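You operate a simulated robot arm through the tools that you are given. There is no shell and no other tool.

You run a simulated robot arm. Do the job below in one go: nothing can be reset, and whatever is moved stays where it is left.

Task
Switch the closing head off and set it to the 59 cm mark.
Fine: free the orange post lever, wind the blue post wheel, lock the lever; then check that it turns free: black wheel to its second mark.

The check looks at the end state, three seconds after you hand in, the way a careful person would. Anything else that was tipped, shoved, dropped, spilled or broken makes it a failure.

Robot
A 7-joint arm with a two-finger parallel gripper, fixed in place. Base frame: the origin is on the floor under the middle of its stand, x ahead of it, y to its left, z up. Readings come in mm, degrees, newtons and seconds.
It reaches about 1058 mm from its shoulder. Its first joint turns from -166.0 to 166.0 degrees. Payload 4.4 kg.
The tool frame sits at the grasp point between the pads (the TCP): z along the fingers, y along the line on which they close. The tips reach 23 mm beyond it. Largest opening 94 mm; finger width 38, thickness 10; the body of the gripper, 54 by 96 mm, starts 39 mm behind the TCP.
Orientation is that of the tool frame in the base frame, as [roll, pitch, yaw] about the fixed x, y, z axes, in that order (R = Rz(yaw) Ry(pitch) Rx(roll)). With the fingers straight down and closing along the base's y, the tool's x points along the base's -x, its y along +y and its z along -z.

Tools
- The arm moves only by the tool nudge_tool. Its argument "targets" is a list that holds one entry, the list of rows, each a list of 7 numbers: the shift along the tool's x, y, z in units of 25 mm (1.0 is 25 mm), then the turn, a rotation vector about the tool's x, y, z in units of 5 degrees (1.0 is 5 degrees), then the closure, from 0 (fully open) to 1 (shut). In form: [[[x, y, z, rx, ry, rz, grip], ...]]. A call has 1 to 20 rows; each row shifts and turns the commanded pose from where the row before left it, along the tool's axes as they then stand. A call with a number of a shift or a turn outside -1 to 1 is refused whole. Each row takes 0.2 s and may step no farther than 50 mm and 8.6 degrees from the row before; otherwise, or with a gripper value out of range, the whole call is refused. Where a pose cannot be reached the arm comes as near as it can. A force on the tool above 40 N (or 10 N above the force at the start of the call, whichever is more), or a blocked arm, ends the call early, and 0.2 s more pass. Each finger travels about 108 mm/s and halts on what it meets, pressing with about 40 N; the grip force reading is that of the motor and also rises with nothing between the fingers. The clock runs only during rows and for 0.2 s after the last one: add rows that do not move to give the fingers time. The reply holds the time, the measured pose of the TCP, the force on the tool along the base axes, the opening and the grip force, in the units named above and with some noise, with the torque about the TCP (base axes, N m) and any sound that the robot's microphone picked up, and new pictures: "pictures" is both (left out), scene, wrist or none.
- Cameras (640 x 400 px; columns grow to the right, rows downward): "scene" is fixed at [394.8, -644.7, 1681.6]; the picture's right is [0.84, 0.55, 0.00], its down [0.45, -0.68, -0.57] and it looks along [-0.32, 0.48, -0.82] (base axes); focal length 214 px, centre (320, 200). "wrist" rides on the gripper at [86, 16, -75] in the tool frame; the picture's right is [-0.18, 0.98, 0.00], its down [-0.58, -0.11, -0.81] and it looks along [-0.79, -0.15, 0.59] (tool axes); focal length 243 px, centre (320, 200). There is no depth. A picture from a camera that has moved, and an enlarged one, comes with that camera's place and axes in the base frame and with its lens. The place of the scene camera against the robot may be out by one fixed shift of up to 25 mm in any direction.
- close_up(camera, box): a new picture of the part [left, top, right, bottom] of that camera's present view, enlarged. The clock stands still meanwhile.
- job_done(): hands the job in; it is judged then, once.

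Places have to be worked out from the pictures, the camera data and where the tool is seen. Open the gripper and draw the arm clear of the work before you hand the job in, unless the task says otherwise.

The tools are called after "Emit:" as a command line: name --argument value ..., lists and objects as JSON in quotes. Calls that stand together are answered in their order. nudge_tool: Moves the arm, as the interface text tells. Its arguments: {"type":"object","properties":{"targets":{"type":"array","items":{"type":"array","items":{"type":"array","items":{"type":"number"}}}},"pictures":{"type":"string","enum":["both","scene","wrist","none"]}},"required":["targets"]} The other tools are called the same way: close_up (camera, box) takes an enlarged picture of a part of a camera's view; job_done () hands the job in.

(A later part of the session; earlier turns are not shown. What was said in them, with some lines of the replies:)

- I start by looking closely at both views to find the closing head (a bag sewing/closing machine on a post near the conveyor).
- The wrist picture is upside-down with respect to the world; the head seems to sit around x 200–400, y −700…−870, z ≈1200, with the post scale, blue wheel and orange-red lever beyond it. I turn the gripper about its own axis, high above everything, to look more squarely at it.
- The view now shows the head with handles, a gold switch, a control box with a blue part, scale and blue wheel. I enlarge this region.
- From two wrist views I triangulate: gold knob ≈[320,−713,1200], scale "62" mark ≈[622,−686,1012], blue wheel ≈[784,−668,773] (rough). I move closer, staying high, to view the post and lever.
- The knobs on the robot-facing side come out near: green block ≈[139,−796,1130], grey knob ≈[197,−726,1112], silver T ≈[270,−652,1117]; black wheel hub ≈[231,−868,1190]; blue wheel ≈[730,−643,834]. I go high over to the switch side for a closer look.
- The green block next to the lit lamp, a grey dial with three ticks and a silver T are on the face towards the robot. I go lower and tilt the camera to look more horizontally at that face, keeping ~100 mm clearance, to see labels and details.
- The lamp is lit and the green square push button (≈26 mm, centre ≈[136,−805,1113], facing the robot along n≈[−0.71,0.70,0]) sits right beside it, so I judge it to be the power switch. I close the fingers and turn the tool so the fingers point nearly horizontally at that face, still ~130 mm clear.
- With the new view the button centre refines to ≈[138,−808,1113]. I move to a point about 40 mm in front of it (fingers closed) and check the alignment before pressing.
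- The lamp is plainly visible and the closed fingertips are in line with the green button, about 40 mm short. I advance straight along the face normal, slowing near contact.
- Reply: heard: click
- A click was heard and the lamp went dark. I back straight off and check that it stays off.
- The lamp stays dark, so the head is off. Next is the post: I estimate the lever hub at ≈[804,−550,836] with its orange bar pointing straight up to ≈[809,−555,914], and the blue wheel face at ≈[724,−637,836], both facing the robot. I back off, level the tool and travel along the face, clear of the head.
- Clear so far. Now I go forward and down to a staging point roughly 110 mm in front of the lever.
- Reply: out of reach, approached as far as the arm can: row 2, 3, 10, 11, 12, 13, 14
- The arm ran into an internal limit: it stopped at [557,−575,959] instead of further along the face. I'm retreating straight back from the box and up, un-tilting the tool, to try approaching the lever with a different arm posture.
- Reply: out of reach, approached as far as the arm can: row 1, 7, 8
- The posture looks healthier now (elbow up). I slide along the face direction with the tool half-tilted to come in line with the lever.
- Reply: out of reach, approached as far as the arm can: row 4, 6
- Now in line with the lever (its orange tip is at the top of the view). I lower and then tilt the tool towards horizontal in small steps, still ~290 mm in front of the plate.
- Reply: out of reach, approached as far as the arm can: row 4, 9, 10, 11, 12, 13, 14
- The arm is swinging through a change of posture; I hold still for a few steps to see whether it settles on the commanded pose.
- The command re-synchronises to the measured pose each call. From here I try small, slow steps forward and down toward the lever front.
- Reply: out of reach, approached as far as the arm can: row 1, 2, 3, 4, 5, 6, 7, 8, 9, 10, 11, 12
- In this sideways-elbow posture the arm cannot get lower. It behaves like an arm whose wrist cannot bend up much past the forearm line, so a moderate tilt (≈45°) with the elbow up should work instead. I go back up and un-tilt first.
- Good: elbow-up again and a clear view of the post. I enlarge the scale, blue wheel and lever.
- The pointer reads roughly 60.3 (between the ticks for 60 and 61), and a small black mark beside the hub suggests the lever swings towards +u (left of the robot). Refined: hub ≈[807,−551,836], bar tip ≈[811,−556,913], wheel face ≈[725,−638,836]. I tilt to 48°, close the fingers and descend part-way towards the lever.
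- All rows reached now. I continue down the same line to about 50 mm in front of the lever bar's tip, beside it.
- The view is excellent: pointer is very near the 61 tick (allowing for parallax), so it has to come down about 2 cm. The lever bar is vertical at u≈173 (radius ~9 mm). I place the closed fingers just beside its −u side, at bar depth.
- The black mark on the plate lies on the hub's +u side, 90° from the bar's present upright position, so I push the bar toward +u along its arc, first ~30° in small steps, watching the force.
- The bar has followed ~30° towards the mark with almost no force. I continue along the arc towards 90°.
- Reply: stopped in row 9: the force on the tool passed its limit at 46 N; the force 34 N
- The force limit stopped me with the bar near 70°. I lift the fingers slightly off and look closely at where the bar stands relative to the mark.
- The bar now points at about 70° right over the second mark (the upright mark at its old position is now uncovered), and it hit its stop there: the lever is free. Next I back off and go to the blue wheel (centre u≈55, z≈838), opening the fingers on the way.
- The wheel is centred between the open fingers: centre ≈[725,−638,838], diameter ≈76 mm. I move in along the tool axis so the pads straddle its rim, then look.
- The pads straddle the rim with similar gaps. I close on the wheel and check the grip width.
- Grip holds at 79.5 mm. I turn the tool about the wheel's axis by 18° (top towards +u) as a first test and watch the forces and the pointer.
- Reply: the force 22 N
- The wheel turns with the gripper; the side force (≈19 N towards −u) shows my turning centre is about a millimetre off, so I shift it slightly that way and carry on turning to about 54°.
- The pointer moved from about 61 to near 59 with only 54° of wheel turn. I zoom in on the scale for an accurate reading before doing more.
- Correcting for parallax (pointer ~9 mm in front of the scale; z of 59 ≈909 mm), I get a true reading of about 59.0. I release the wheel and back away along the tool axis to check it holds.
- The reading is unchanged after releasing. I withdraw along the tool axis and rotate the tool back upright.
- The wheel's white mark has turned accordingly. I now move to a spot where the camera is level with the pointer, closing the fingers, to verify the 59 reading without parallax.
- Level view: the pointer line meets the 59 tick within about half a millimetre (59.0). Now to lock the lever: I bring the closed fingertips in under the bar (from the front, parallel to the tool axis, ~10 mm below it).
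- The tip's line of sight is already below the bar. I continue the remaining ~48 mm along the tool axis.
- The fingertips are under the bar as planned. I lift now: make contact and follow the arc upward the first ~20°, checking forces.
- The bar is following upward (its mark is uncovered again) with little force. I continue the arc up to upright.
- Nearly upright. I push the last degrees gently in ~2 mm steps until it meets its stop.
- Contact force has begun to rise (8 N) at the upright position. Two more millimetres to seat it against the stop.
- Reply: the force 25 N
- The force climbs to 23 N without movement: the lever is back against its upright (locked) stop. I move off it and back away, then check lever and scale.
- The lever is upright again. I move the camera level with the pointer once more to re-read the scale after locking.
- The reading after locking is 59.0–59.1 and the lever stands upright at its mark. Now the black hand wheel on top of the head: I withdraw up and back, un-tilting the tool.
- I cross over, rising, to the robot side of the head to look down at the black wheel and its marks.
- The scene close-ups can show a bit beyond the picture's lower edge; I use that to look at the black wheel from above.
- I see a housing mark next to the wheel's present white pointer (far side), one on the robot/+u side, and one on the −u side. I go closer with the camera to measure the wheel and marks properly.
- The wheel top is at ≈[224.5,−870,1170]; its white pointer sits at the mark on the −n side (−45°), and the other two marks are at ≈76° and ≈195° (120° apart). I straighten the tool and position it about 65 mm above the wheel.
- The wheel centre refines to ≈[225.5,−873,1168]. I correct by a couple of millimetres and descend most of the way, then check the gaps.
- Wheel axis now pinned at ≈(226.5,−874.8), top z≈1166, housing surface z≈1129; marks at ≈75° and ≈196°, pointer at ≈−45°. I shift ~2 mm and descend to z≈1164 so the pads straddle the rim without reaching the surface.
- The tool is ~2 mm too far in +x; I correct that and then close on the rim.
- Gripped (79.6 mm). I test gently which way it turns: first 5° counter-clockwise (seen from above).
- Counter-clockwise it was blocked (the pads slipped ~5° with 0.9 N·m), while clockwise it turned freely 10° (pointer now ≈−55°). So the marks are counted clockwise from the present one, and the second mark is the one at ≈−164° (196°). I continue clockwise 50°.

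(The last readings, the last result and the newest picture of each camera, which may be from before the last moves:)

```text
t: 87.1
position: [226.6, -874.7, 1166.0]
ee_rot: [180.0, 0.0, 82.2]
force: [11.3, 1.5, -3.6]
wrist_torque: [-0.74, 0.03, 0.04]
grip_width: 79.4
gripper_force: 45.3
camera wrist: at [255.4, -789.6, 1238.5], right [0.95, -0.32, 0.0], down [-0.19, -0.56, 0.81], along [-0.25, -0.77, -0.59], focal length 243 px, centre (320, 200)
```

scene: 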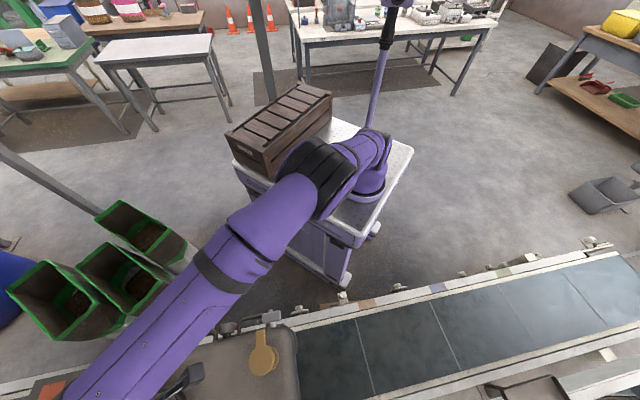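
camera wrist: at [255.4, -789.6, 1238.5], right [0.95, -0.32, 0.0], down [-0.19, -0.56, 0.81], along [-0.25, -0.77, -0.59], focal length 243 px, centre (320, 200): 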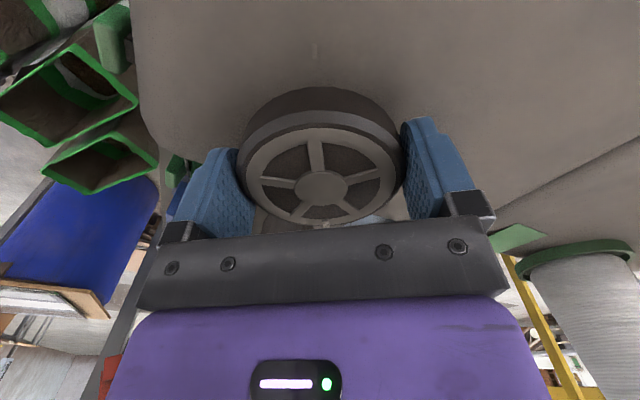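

Half way: the wheel follows cleanly (pointer ≈−103°). I continue another 55° clockwise, nearly to the mark.

Emit:
nudge_tool --targets '[[[0, 0.02, 0, 0, 0, 1, 1], [0, 0, 0, 0, 0, 1, 1], [0, 0, 0, 0, 0, 1, 1], [0, 0, 0, 0, 0, 1, 1], [0, 0, 0, 0, 0, 1, 1], [0, 0, 0, 0, 0, 1, 1], [0, 0, 0, 0, 0, 1, 1], [0, 0, 0, 0, 0, 1, 1], [0, 0, 0, 0, 0, 1, 1], [0, 0, 0, 0, 0, 1, 1], [0, 0, 0, 0, 0, 1, 1]]]'

Emit:
close_up --camera "wrist" --box '[220, 70, 420, 240]'

```text
t: 89.3
position: [226.6, -877.1, 1165.5]
ee_rot: [179.8, 0.1, 32.4]
force: [8.9, -15.1, -3.8]
wrist_torque: [0.37, 0.39, 0.05]
grip_width: 79.1
gripper_force: 45.0
stopped in row 11: the force on the tool passed its limit at 42 N (the readings are from after the stop); the commanded pose is now the measured one
camera wrist: at [309.0, -842.4, 1238.3], right [0.37, -0.93, 0.0], down [-0.55, -0.22, 0.81], along [-0.75, -0.3, -0.59], focal length 243 px, centre (320, 200)
```

scene: 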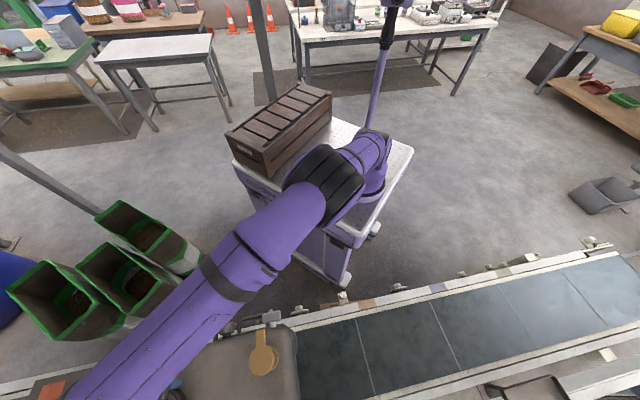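
wrist: 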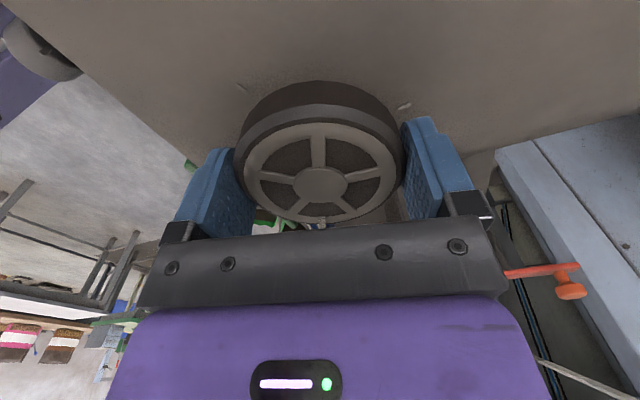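

```text
2.35 times, centred on (320, 155) of wrist
camera zoom: at [309.0, -842.4, 1238.3], right [0.37, -0.93, 0.0], down [-0.55, -0.22, 0.81], along [-0.75, -0.3, -0.59], focal length 571 px, centre (320, 306)
```

zoom: 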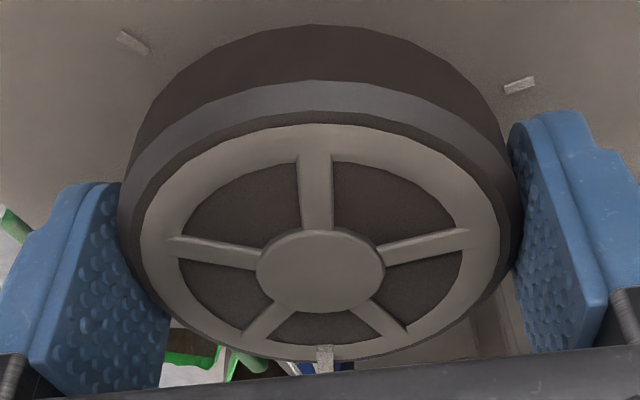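

A side-force limit stopped it at tool yaw 32° (pointer ≈−152°), about 12° short. I shift the turning centre slightly with the force and continue in small steps.

Emit:
nudge_tool --targets '[[[0, 0.036, 0, 0, 0, 0, 1], [0, 0, 0, 0, 0, 0.5, 1], [0, 0, 0, 0, 0, 0.5, 1], [0, 0, 0, 0, 0, 0.5, 1], [0, 0, 0, 0, 0, 0.4, 1]]]' --pictures "wrist"

Emit:
close_up --camera "wrist" --box '[220, 70, 420, 240]'

```text
t: 90.5
position: [226.7, -877.2, 1165.2]
ee_rot: [179.8, 0.2, 22.8]
force: [6.9, -13.4, -7.7]
wrist_torque: [-0.71, 0.14, 0.03]
grip_width: 79.1
gripper_force: 45.4
camera wrist: at [313.4, -856.6, 1238.6], right [0.21, -0.98, 0.0], down [-0.58, -0.12, 0.81], along [-0.79, -0.17, -0.59], focal length 243 px, centre (320, 200)
```

wrist: 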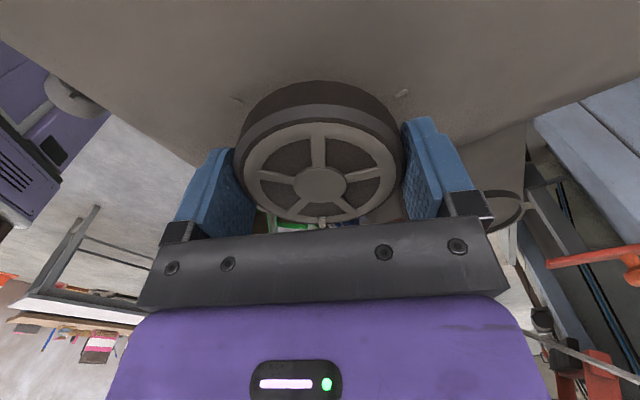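

```text
2.35 times, centred on (320, 155) of wrist
camera zoom: at [313.4, -856.6, 1238.6], right [0.21, -0.98, 0.0], down [-0.58, -0.12, 0.81], along [-0.79, -0.17, -0.59], focal length 571 px, centre (320, 306)
```

zoom: 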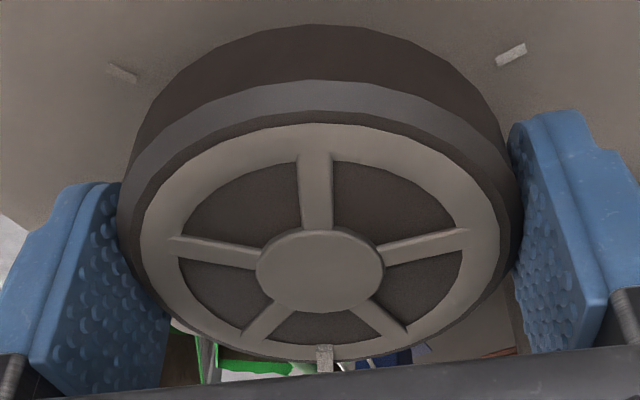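

The wheel is now close: pointer ≈194°, with the two visible marks bisecting to put the target mark at ≈195°. I release the wheel and rise to check precisely.

Emit:
nudge_tool --targets '[[[0, 0, 0, 0, 0, 0, 0.5], [0, 0, 0, 0, 0, 0, 0], [0, 0, 0, 0, 0, 0, 0], [0, 0, -0.4, 0, 0, 0, 0], [0, 0, -0.6, 0, 0, 0, 0], [0, 0, -0.8, 0, 0, 0, 0], [0, 0, -0.8, 0, 0, 0, 0], [0, 0, -0.8, 0, 0, 0, 0]]]'

Emit:
close_up --camera "wrist" --box '[220, 20, 420, 150]'

Emit:
close_up --camera "scene" --box '[77, 399, 257, 400]'

```text
t: 92.3
position: [227.1, -876.0, 1252.8]
ee_rot: [179.8, 0.1, 22.9]
force: [-0.4, 0.6, -0.7]
wrist_torque: [0.01, 0.01, 0.01]
grip_width: 94.0
gripper_force: 0.1
camera wrist: at [314.0, -855.9, 1325.1], right [0.21, -0.98, 0.0], down [-0.58, -0.12, 0.81], along [-0.79, -0.17, -0.59], focal length 243 px, centre (320, 200)
```

scene: 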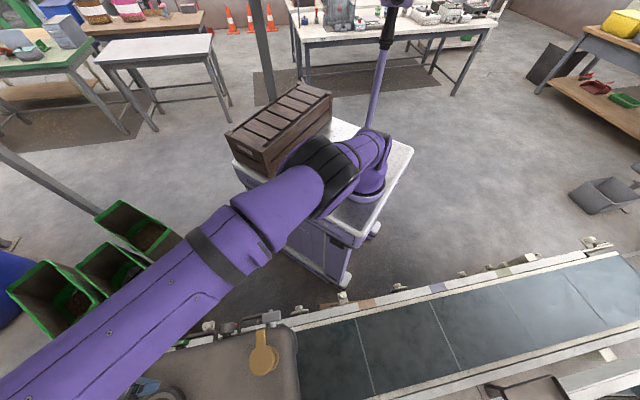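
wrist: 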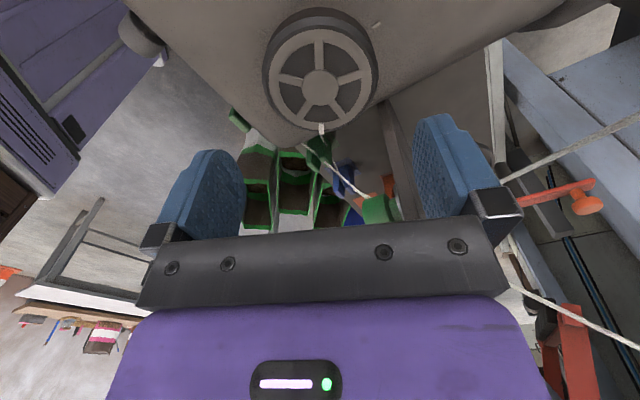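

```text
3.08 times, centred on (320, 85) of wrist
camera zoom: at [314.0, -855.9, 1325.1], right [0.21, -0.98, 0.0], down [-0.58, -0.12, 0.81], along [-0.79, -0.17, -0.59], focal length 746 px, centre (320, 554)
```

zoom: 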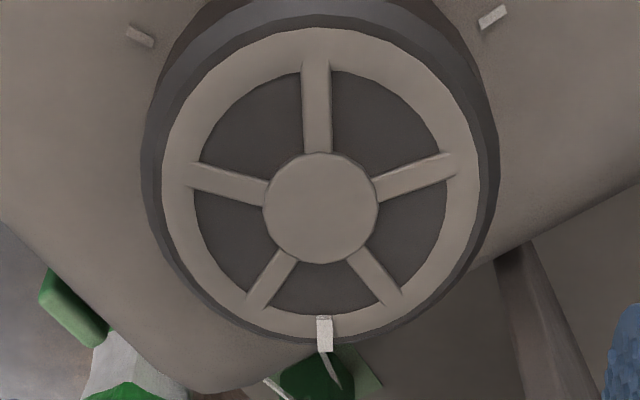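

```text
3.56 times, centred on (167, 400) of scene
camera zoom: at [394.8, -644.7, 1681.6], right [0.84, 0.55, 0.0], down [0.45, -0.68, -0.57], along [-0.32, 0.48, -0.82], focal length 763 px, centre (864, -509)
```

zoom: 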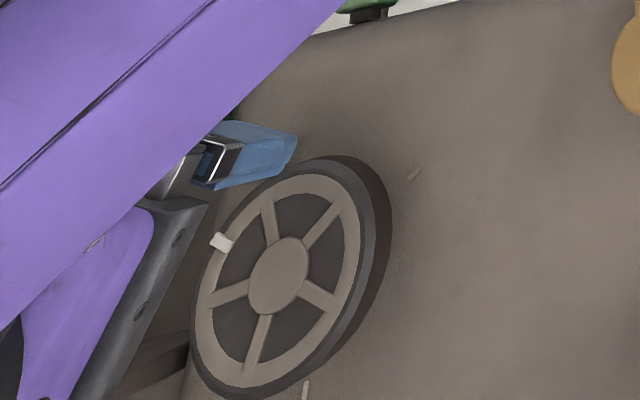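

Pointer measures ≈193.8° against ≈195.0° for the target mark – very close. To compare them directly, I turn the tool back and go to the robot side where that mark is visible.

Emit:
nudge_tool --targets '[[[0, 0, -0.1, 0, 0, -1, 0], [0, 0, -0.1, 0, 0, -1, 0], [0, 0, -0.1, 0, 0, -1, 0], [0, 0, -0.1, 0, 0, -1, 0], [0, 0, -0.1, 0, 0, -1, 0], [0, 0, -0.1, 0, 0, -1, 0], [0, 0, -0.1, 0, 0, -1, 0], [0, 0, -0.1, 0, 0, -1, 0], [0, 0, -0.1, 0, 0, -1, 0], [0, 0, -0.1, 0, 0, -1, 0], [0, 0, 0, 0, 0, -1, 0], [0, 0, 0, 0, 0, -1, 0], [0, 0, 0, 0, 0, -1, 0], [0, 0, 0, 0, 0, -1, 0], [0, 0, 0, 0, 0, -1, 0], [0, 0, 0, 0, 0, -1, 0], [0, 0, 0, 0, 0, -1, 0], [0, 0, 0, 0, 0, -1, 0], [0, 0, 0, 0, 0, -1, 0], [0, 0, 0, 0, 0, -1, 0]]]' --pictures "wrist"

```text
t: 96.5
position: [225.5, -876.2, 1276.0]
ee_rot: [-179.8, 0.2, 123.0]
force: [0.8, 0.3, -0.4]
wrist_torque: [0.0, 0.0, 0.0]
grip_width: 94.2
gripper_force: 0.0
camera wrist: at [193.0, -792.3, 1349.2], right [0.92, 0.38, 0.0], down [0.23, -0.54, 0.81], along [0.31, -0.75, -0.59], focal length 243 px, centre (320, 200)
```

wrist: 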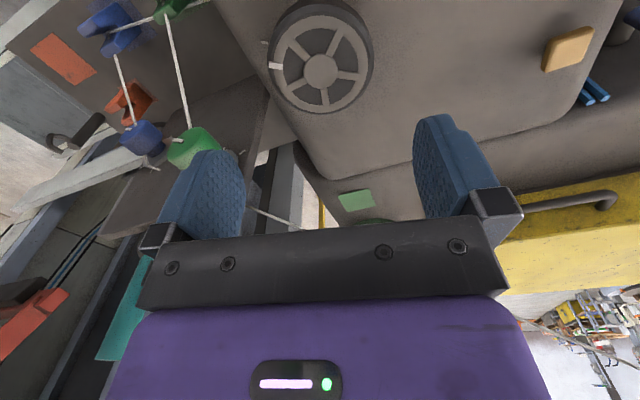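

Emit:
close_up --camera "wrist" --box '[245, 0, 395, 120]'

Emit:
close_up --camera "wrist" --box '[252, 30, 300, 80]'

```text
3.33 times, centred on (320, 60) of wrist
camera zoom: at [193.0, -792.3, 1349.2], right [0.92, 0.38, 0.0], down [0.23, -0.54, 0.81], along [0.31, -0.75, -0.59], focal length 809 px, centre (320, 667)
```

zoom: 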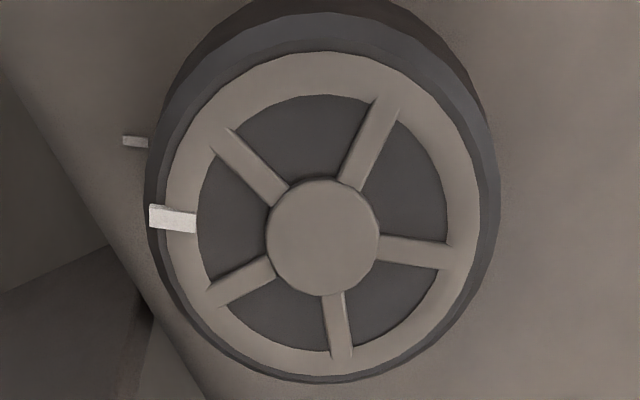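

```text
8.00 times, centred on (276, 55) of wrist
camera zoom: at [193.0, -792.3, 1349.2], right [0.92, 0.38, 0.0], down [0.23, -0.54, 0.81], along [0.31, -0.75, -0.59], focal length 1941 px, centre (672, 1360)
```

zoom: 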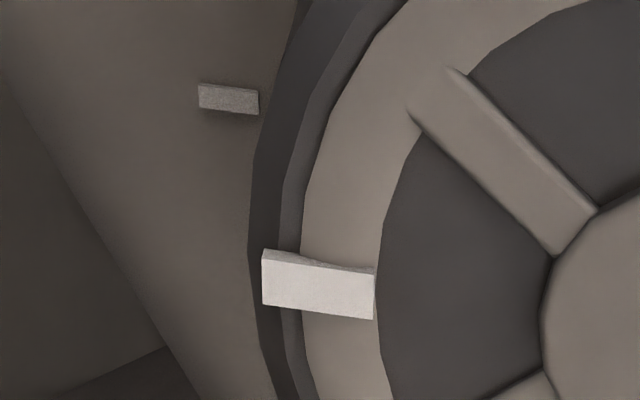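

Seen directly, the white pointer (195.6°) lines up with the mark (195.9°) – the black wheel is on its second mark. I now withdraw from the head toward the robot and rise.

Emit:
nudge_tool --targets '[[[0.2, 0.1, -0.8, 0, 0, 0, 0], [0.836, 0.402, -0.4, 0, 0, 0, 0], [0.836, 0.402, -0.4, 0, 0, 0, 0], [0.836, 0.402, -0.4, 0, 0, 0, 0], [0.836, 0.402, -0.4, 0, 0, 0, 0], [0.836, 0.402, -0.4, 0, 0, 0, 0], [0.836, 0.402, -0.4, 0, 0, 0, 0], [0.836, 0.402, -0.4, 0, 0, 0, 0], [0.836, 0.402, -0.4, 0, 0, 0, 0], [0.836, 0.402, -0.4, 0, 0, 0, 0], [0.836, 0.402, -0.4, 0, 0, 0, 0], [0.836, 0.402, -0.4, 0, 0, 0, 0], [0, 0, 0, 0, 0, -1, 0], [0, 0, 0, 0, 0, -1, 0], [0, 0, 0, 0, 0, -1, 0]]]'

Emit:
close_up --camera "wrist" --box '[200, 50, 360, 150]'

Emit:
close_up --camera "wrist" --box '[300, 60, 460, 160]'

```text
t: 99.7
position: [193.8, -615.5, 1405.1]
ee_rot: [-179.8, 0.1, 138.1]
force: [-0.7, 0.4, -0.4]
wrist_torque: [0.0, -0.01, 0.03]
grip_width: 94.1
gripper_force: 0.0
camera wrist: at [141.8, -544.9, 1478.9], right [0.79, 0.61, 0.0], down [0.36, -0.47, 0.81], along [0.49, -0.64, -0.59], focal length 243 px, centre (320, 200)
```

scene: 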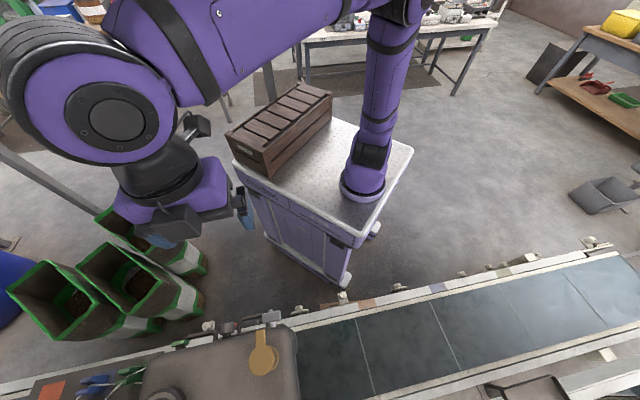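
wrist: 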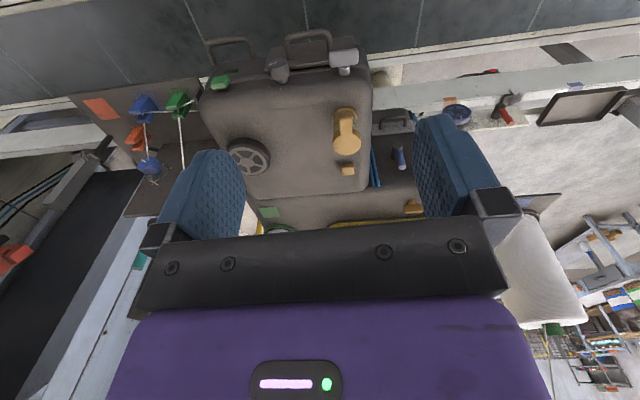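

```text
4.00 times, centred on (280, 100) of wrist
camera zoom: at [141.8, -544.9, 1478.9], right [0.79, 0.61, 0.0], down [0.36, -0.47, 0.81], along [0.49, -0.64, -0.59], focal length 970 px, centre (480, 600)
```

zoom: 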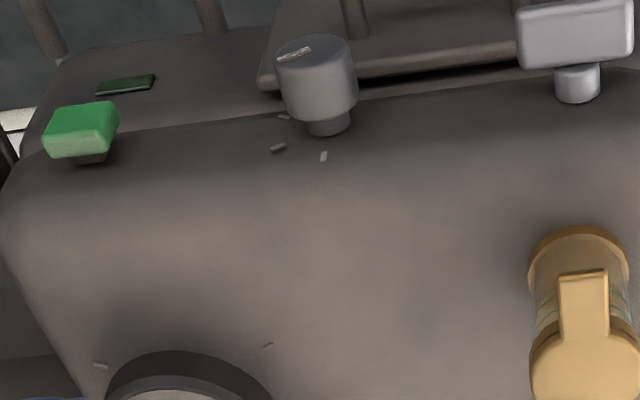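

```text
4.00 times, centred on (380, 110) of wrist
camera zoom: at [141.8, -544.9, 1478.9], right [0.79, 0.61, 0.0], down [0.36, -0.47, 0.81], along [0.49, -0.64, -0.59], focal length 970 px, centre (80, 560)
```

zoom: 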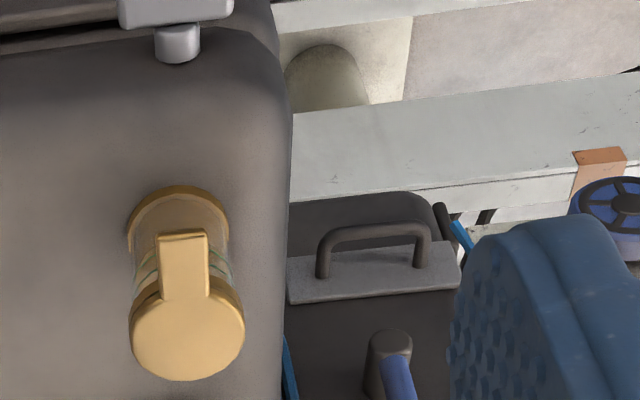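

The lamp is dark and everything around the head looks undisturbed. I withdraw further to near the starting position and take a last look at the scale, blue wheel and lever.

Emit:
nudge_tool --targets '[[[0.364, 0.728, -0.2, 0, 0, 0, 0], [0.364, 0.728, -0.2, 0, 0, 0, 0], [0.364, 0.728, -0.2, 0, 0, 0, 0], [0.364, 0.728, -0.2, 0, 0, 0, 0], [0.364, 0.728, -0.2, 0, 0, 0, 0], [0.364, 0.728, -0.2, 0, 0, 0, 0], [0.364, 0.728, -0.2, 0, 0, 0, 0], [0.364, 0.728, -0.2, 0, 0, 0, 0]]]'

Emit:
close_up --camera "wrist" --box '[330, 90, 430, 160]'

Emit:
close_up --camera "wrist" --box '[40, 60, 300, 222]'

```text
t: 101.5
position: [237.1, -459.7, 1443.2]
ee_rot: [-179.8, 0.1, 137.9]
force: [0.4, -0.8, -0.2]
wrist_torque: [0.04, 0.02, 0.02]
grip_width: 94.0
gripper_force: 0.0
camera wrist: at [185.3, -388.1, 1516.8], right [0.8, 0.61, 0.0], down [0.36, -0.47, 0.81], along [0.49, -0.64, -0.59], focal length 243 px, centre (320, 200)
```

scene: 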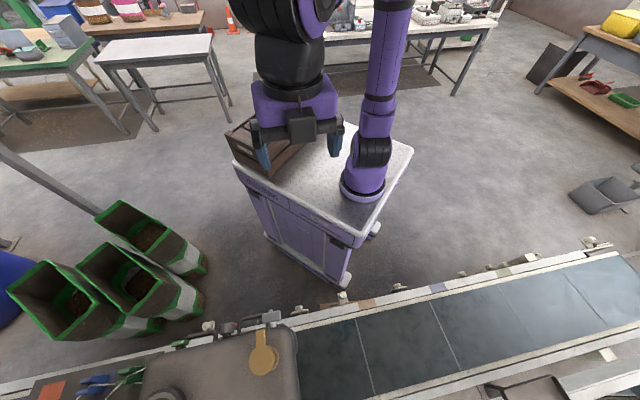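
wrist: 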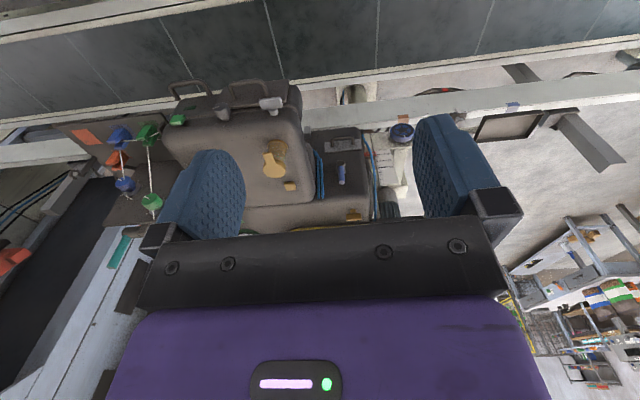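

```text
5.71 times, centred on (380, 125) of wrist
camera zoom: at [185.3, -388.1, 1516.8], right [0.8, 0.61, 0.0], down [0.36, -0.47, 0.81], along [0.49, -0.64, -0.59], focal length 1386 px, centre (-23, 629)
```

zoom: 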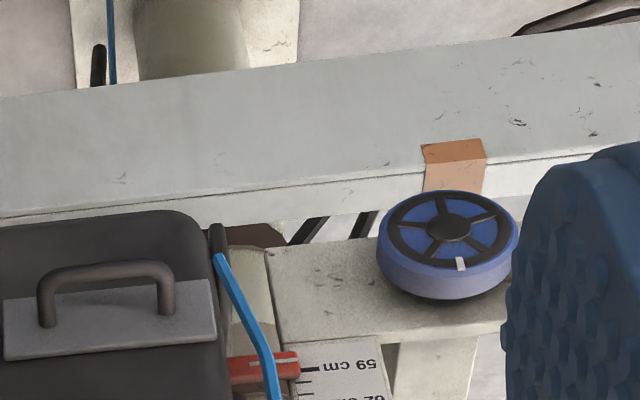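

```text
2.46 times, centred on (170, 141) of wrist
camera zoom: at [185.3, -388.1, 1516.8], right [0.8, 0.61, 0.0], down [0.36, -0.47, 0.81], along [0.49, -0.64, -0.59], focal length 597 px, centre (689, 345)
```

zoom: 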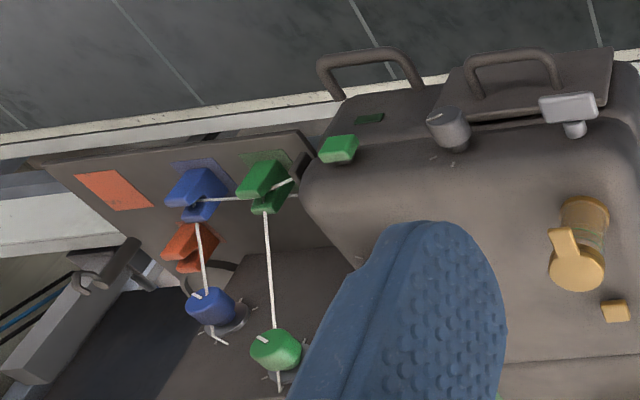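

The lamp is off, the pointer is still at 59 with the blue wheel unchanged, the lever was last seen upright, the black wheel is on its second mark, and the spools, threads and jar are undisturbed. The gripper is open and the arm is back near its starting place, clear of the work, so I hand in.

Emit:
job_done

```text
The job is handed in.
```

The closing head is switched off and set to the 59 cm mark. The post lever is locked again, and the black wheel stands on its second mark. I have handed the job in.

- **Power:** I pressed the green push button beside the lamp. It clicked, the lamp went dark, and it was still dark at the last look.
- **Height:** I freed the orange lever and wound the blue wheel until the pointer came down from about 61 cm to 59 cm. I then swung the lever back upright against its stop. The pointer read 59.0–59.1 cm after locking.
- **Black wheel:** It would not turn counter-clockwise from its starting mark but turned freely clockwise. I took the starting mark as the first and stopped at the next one clockwise, with the pointer lined up to within about 1°. The marks carry no numbers, so this counting is my reading of "second mark".

I saw nothing else moved or disturbed. The gripper is open and the arm is back near where it started, clear of the work.
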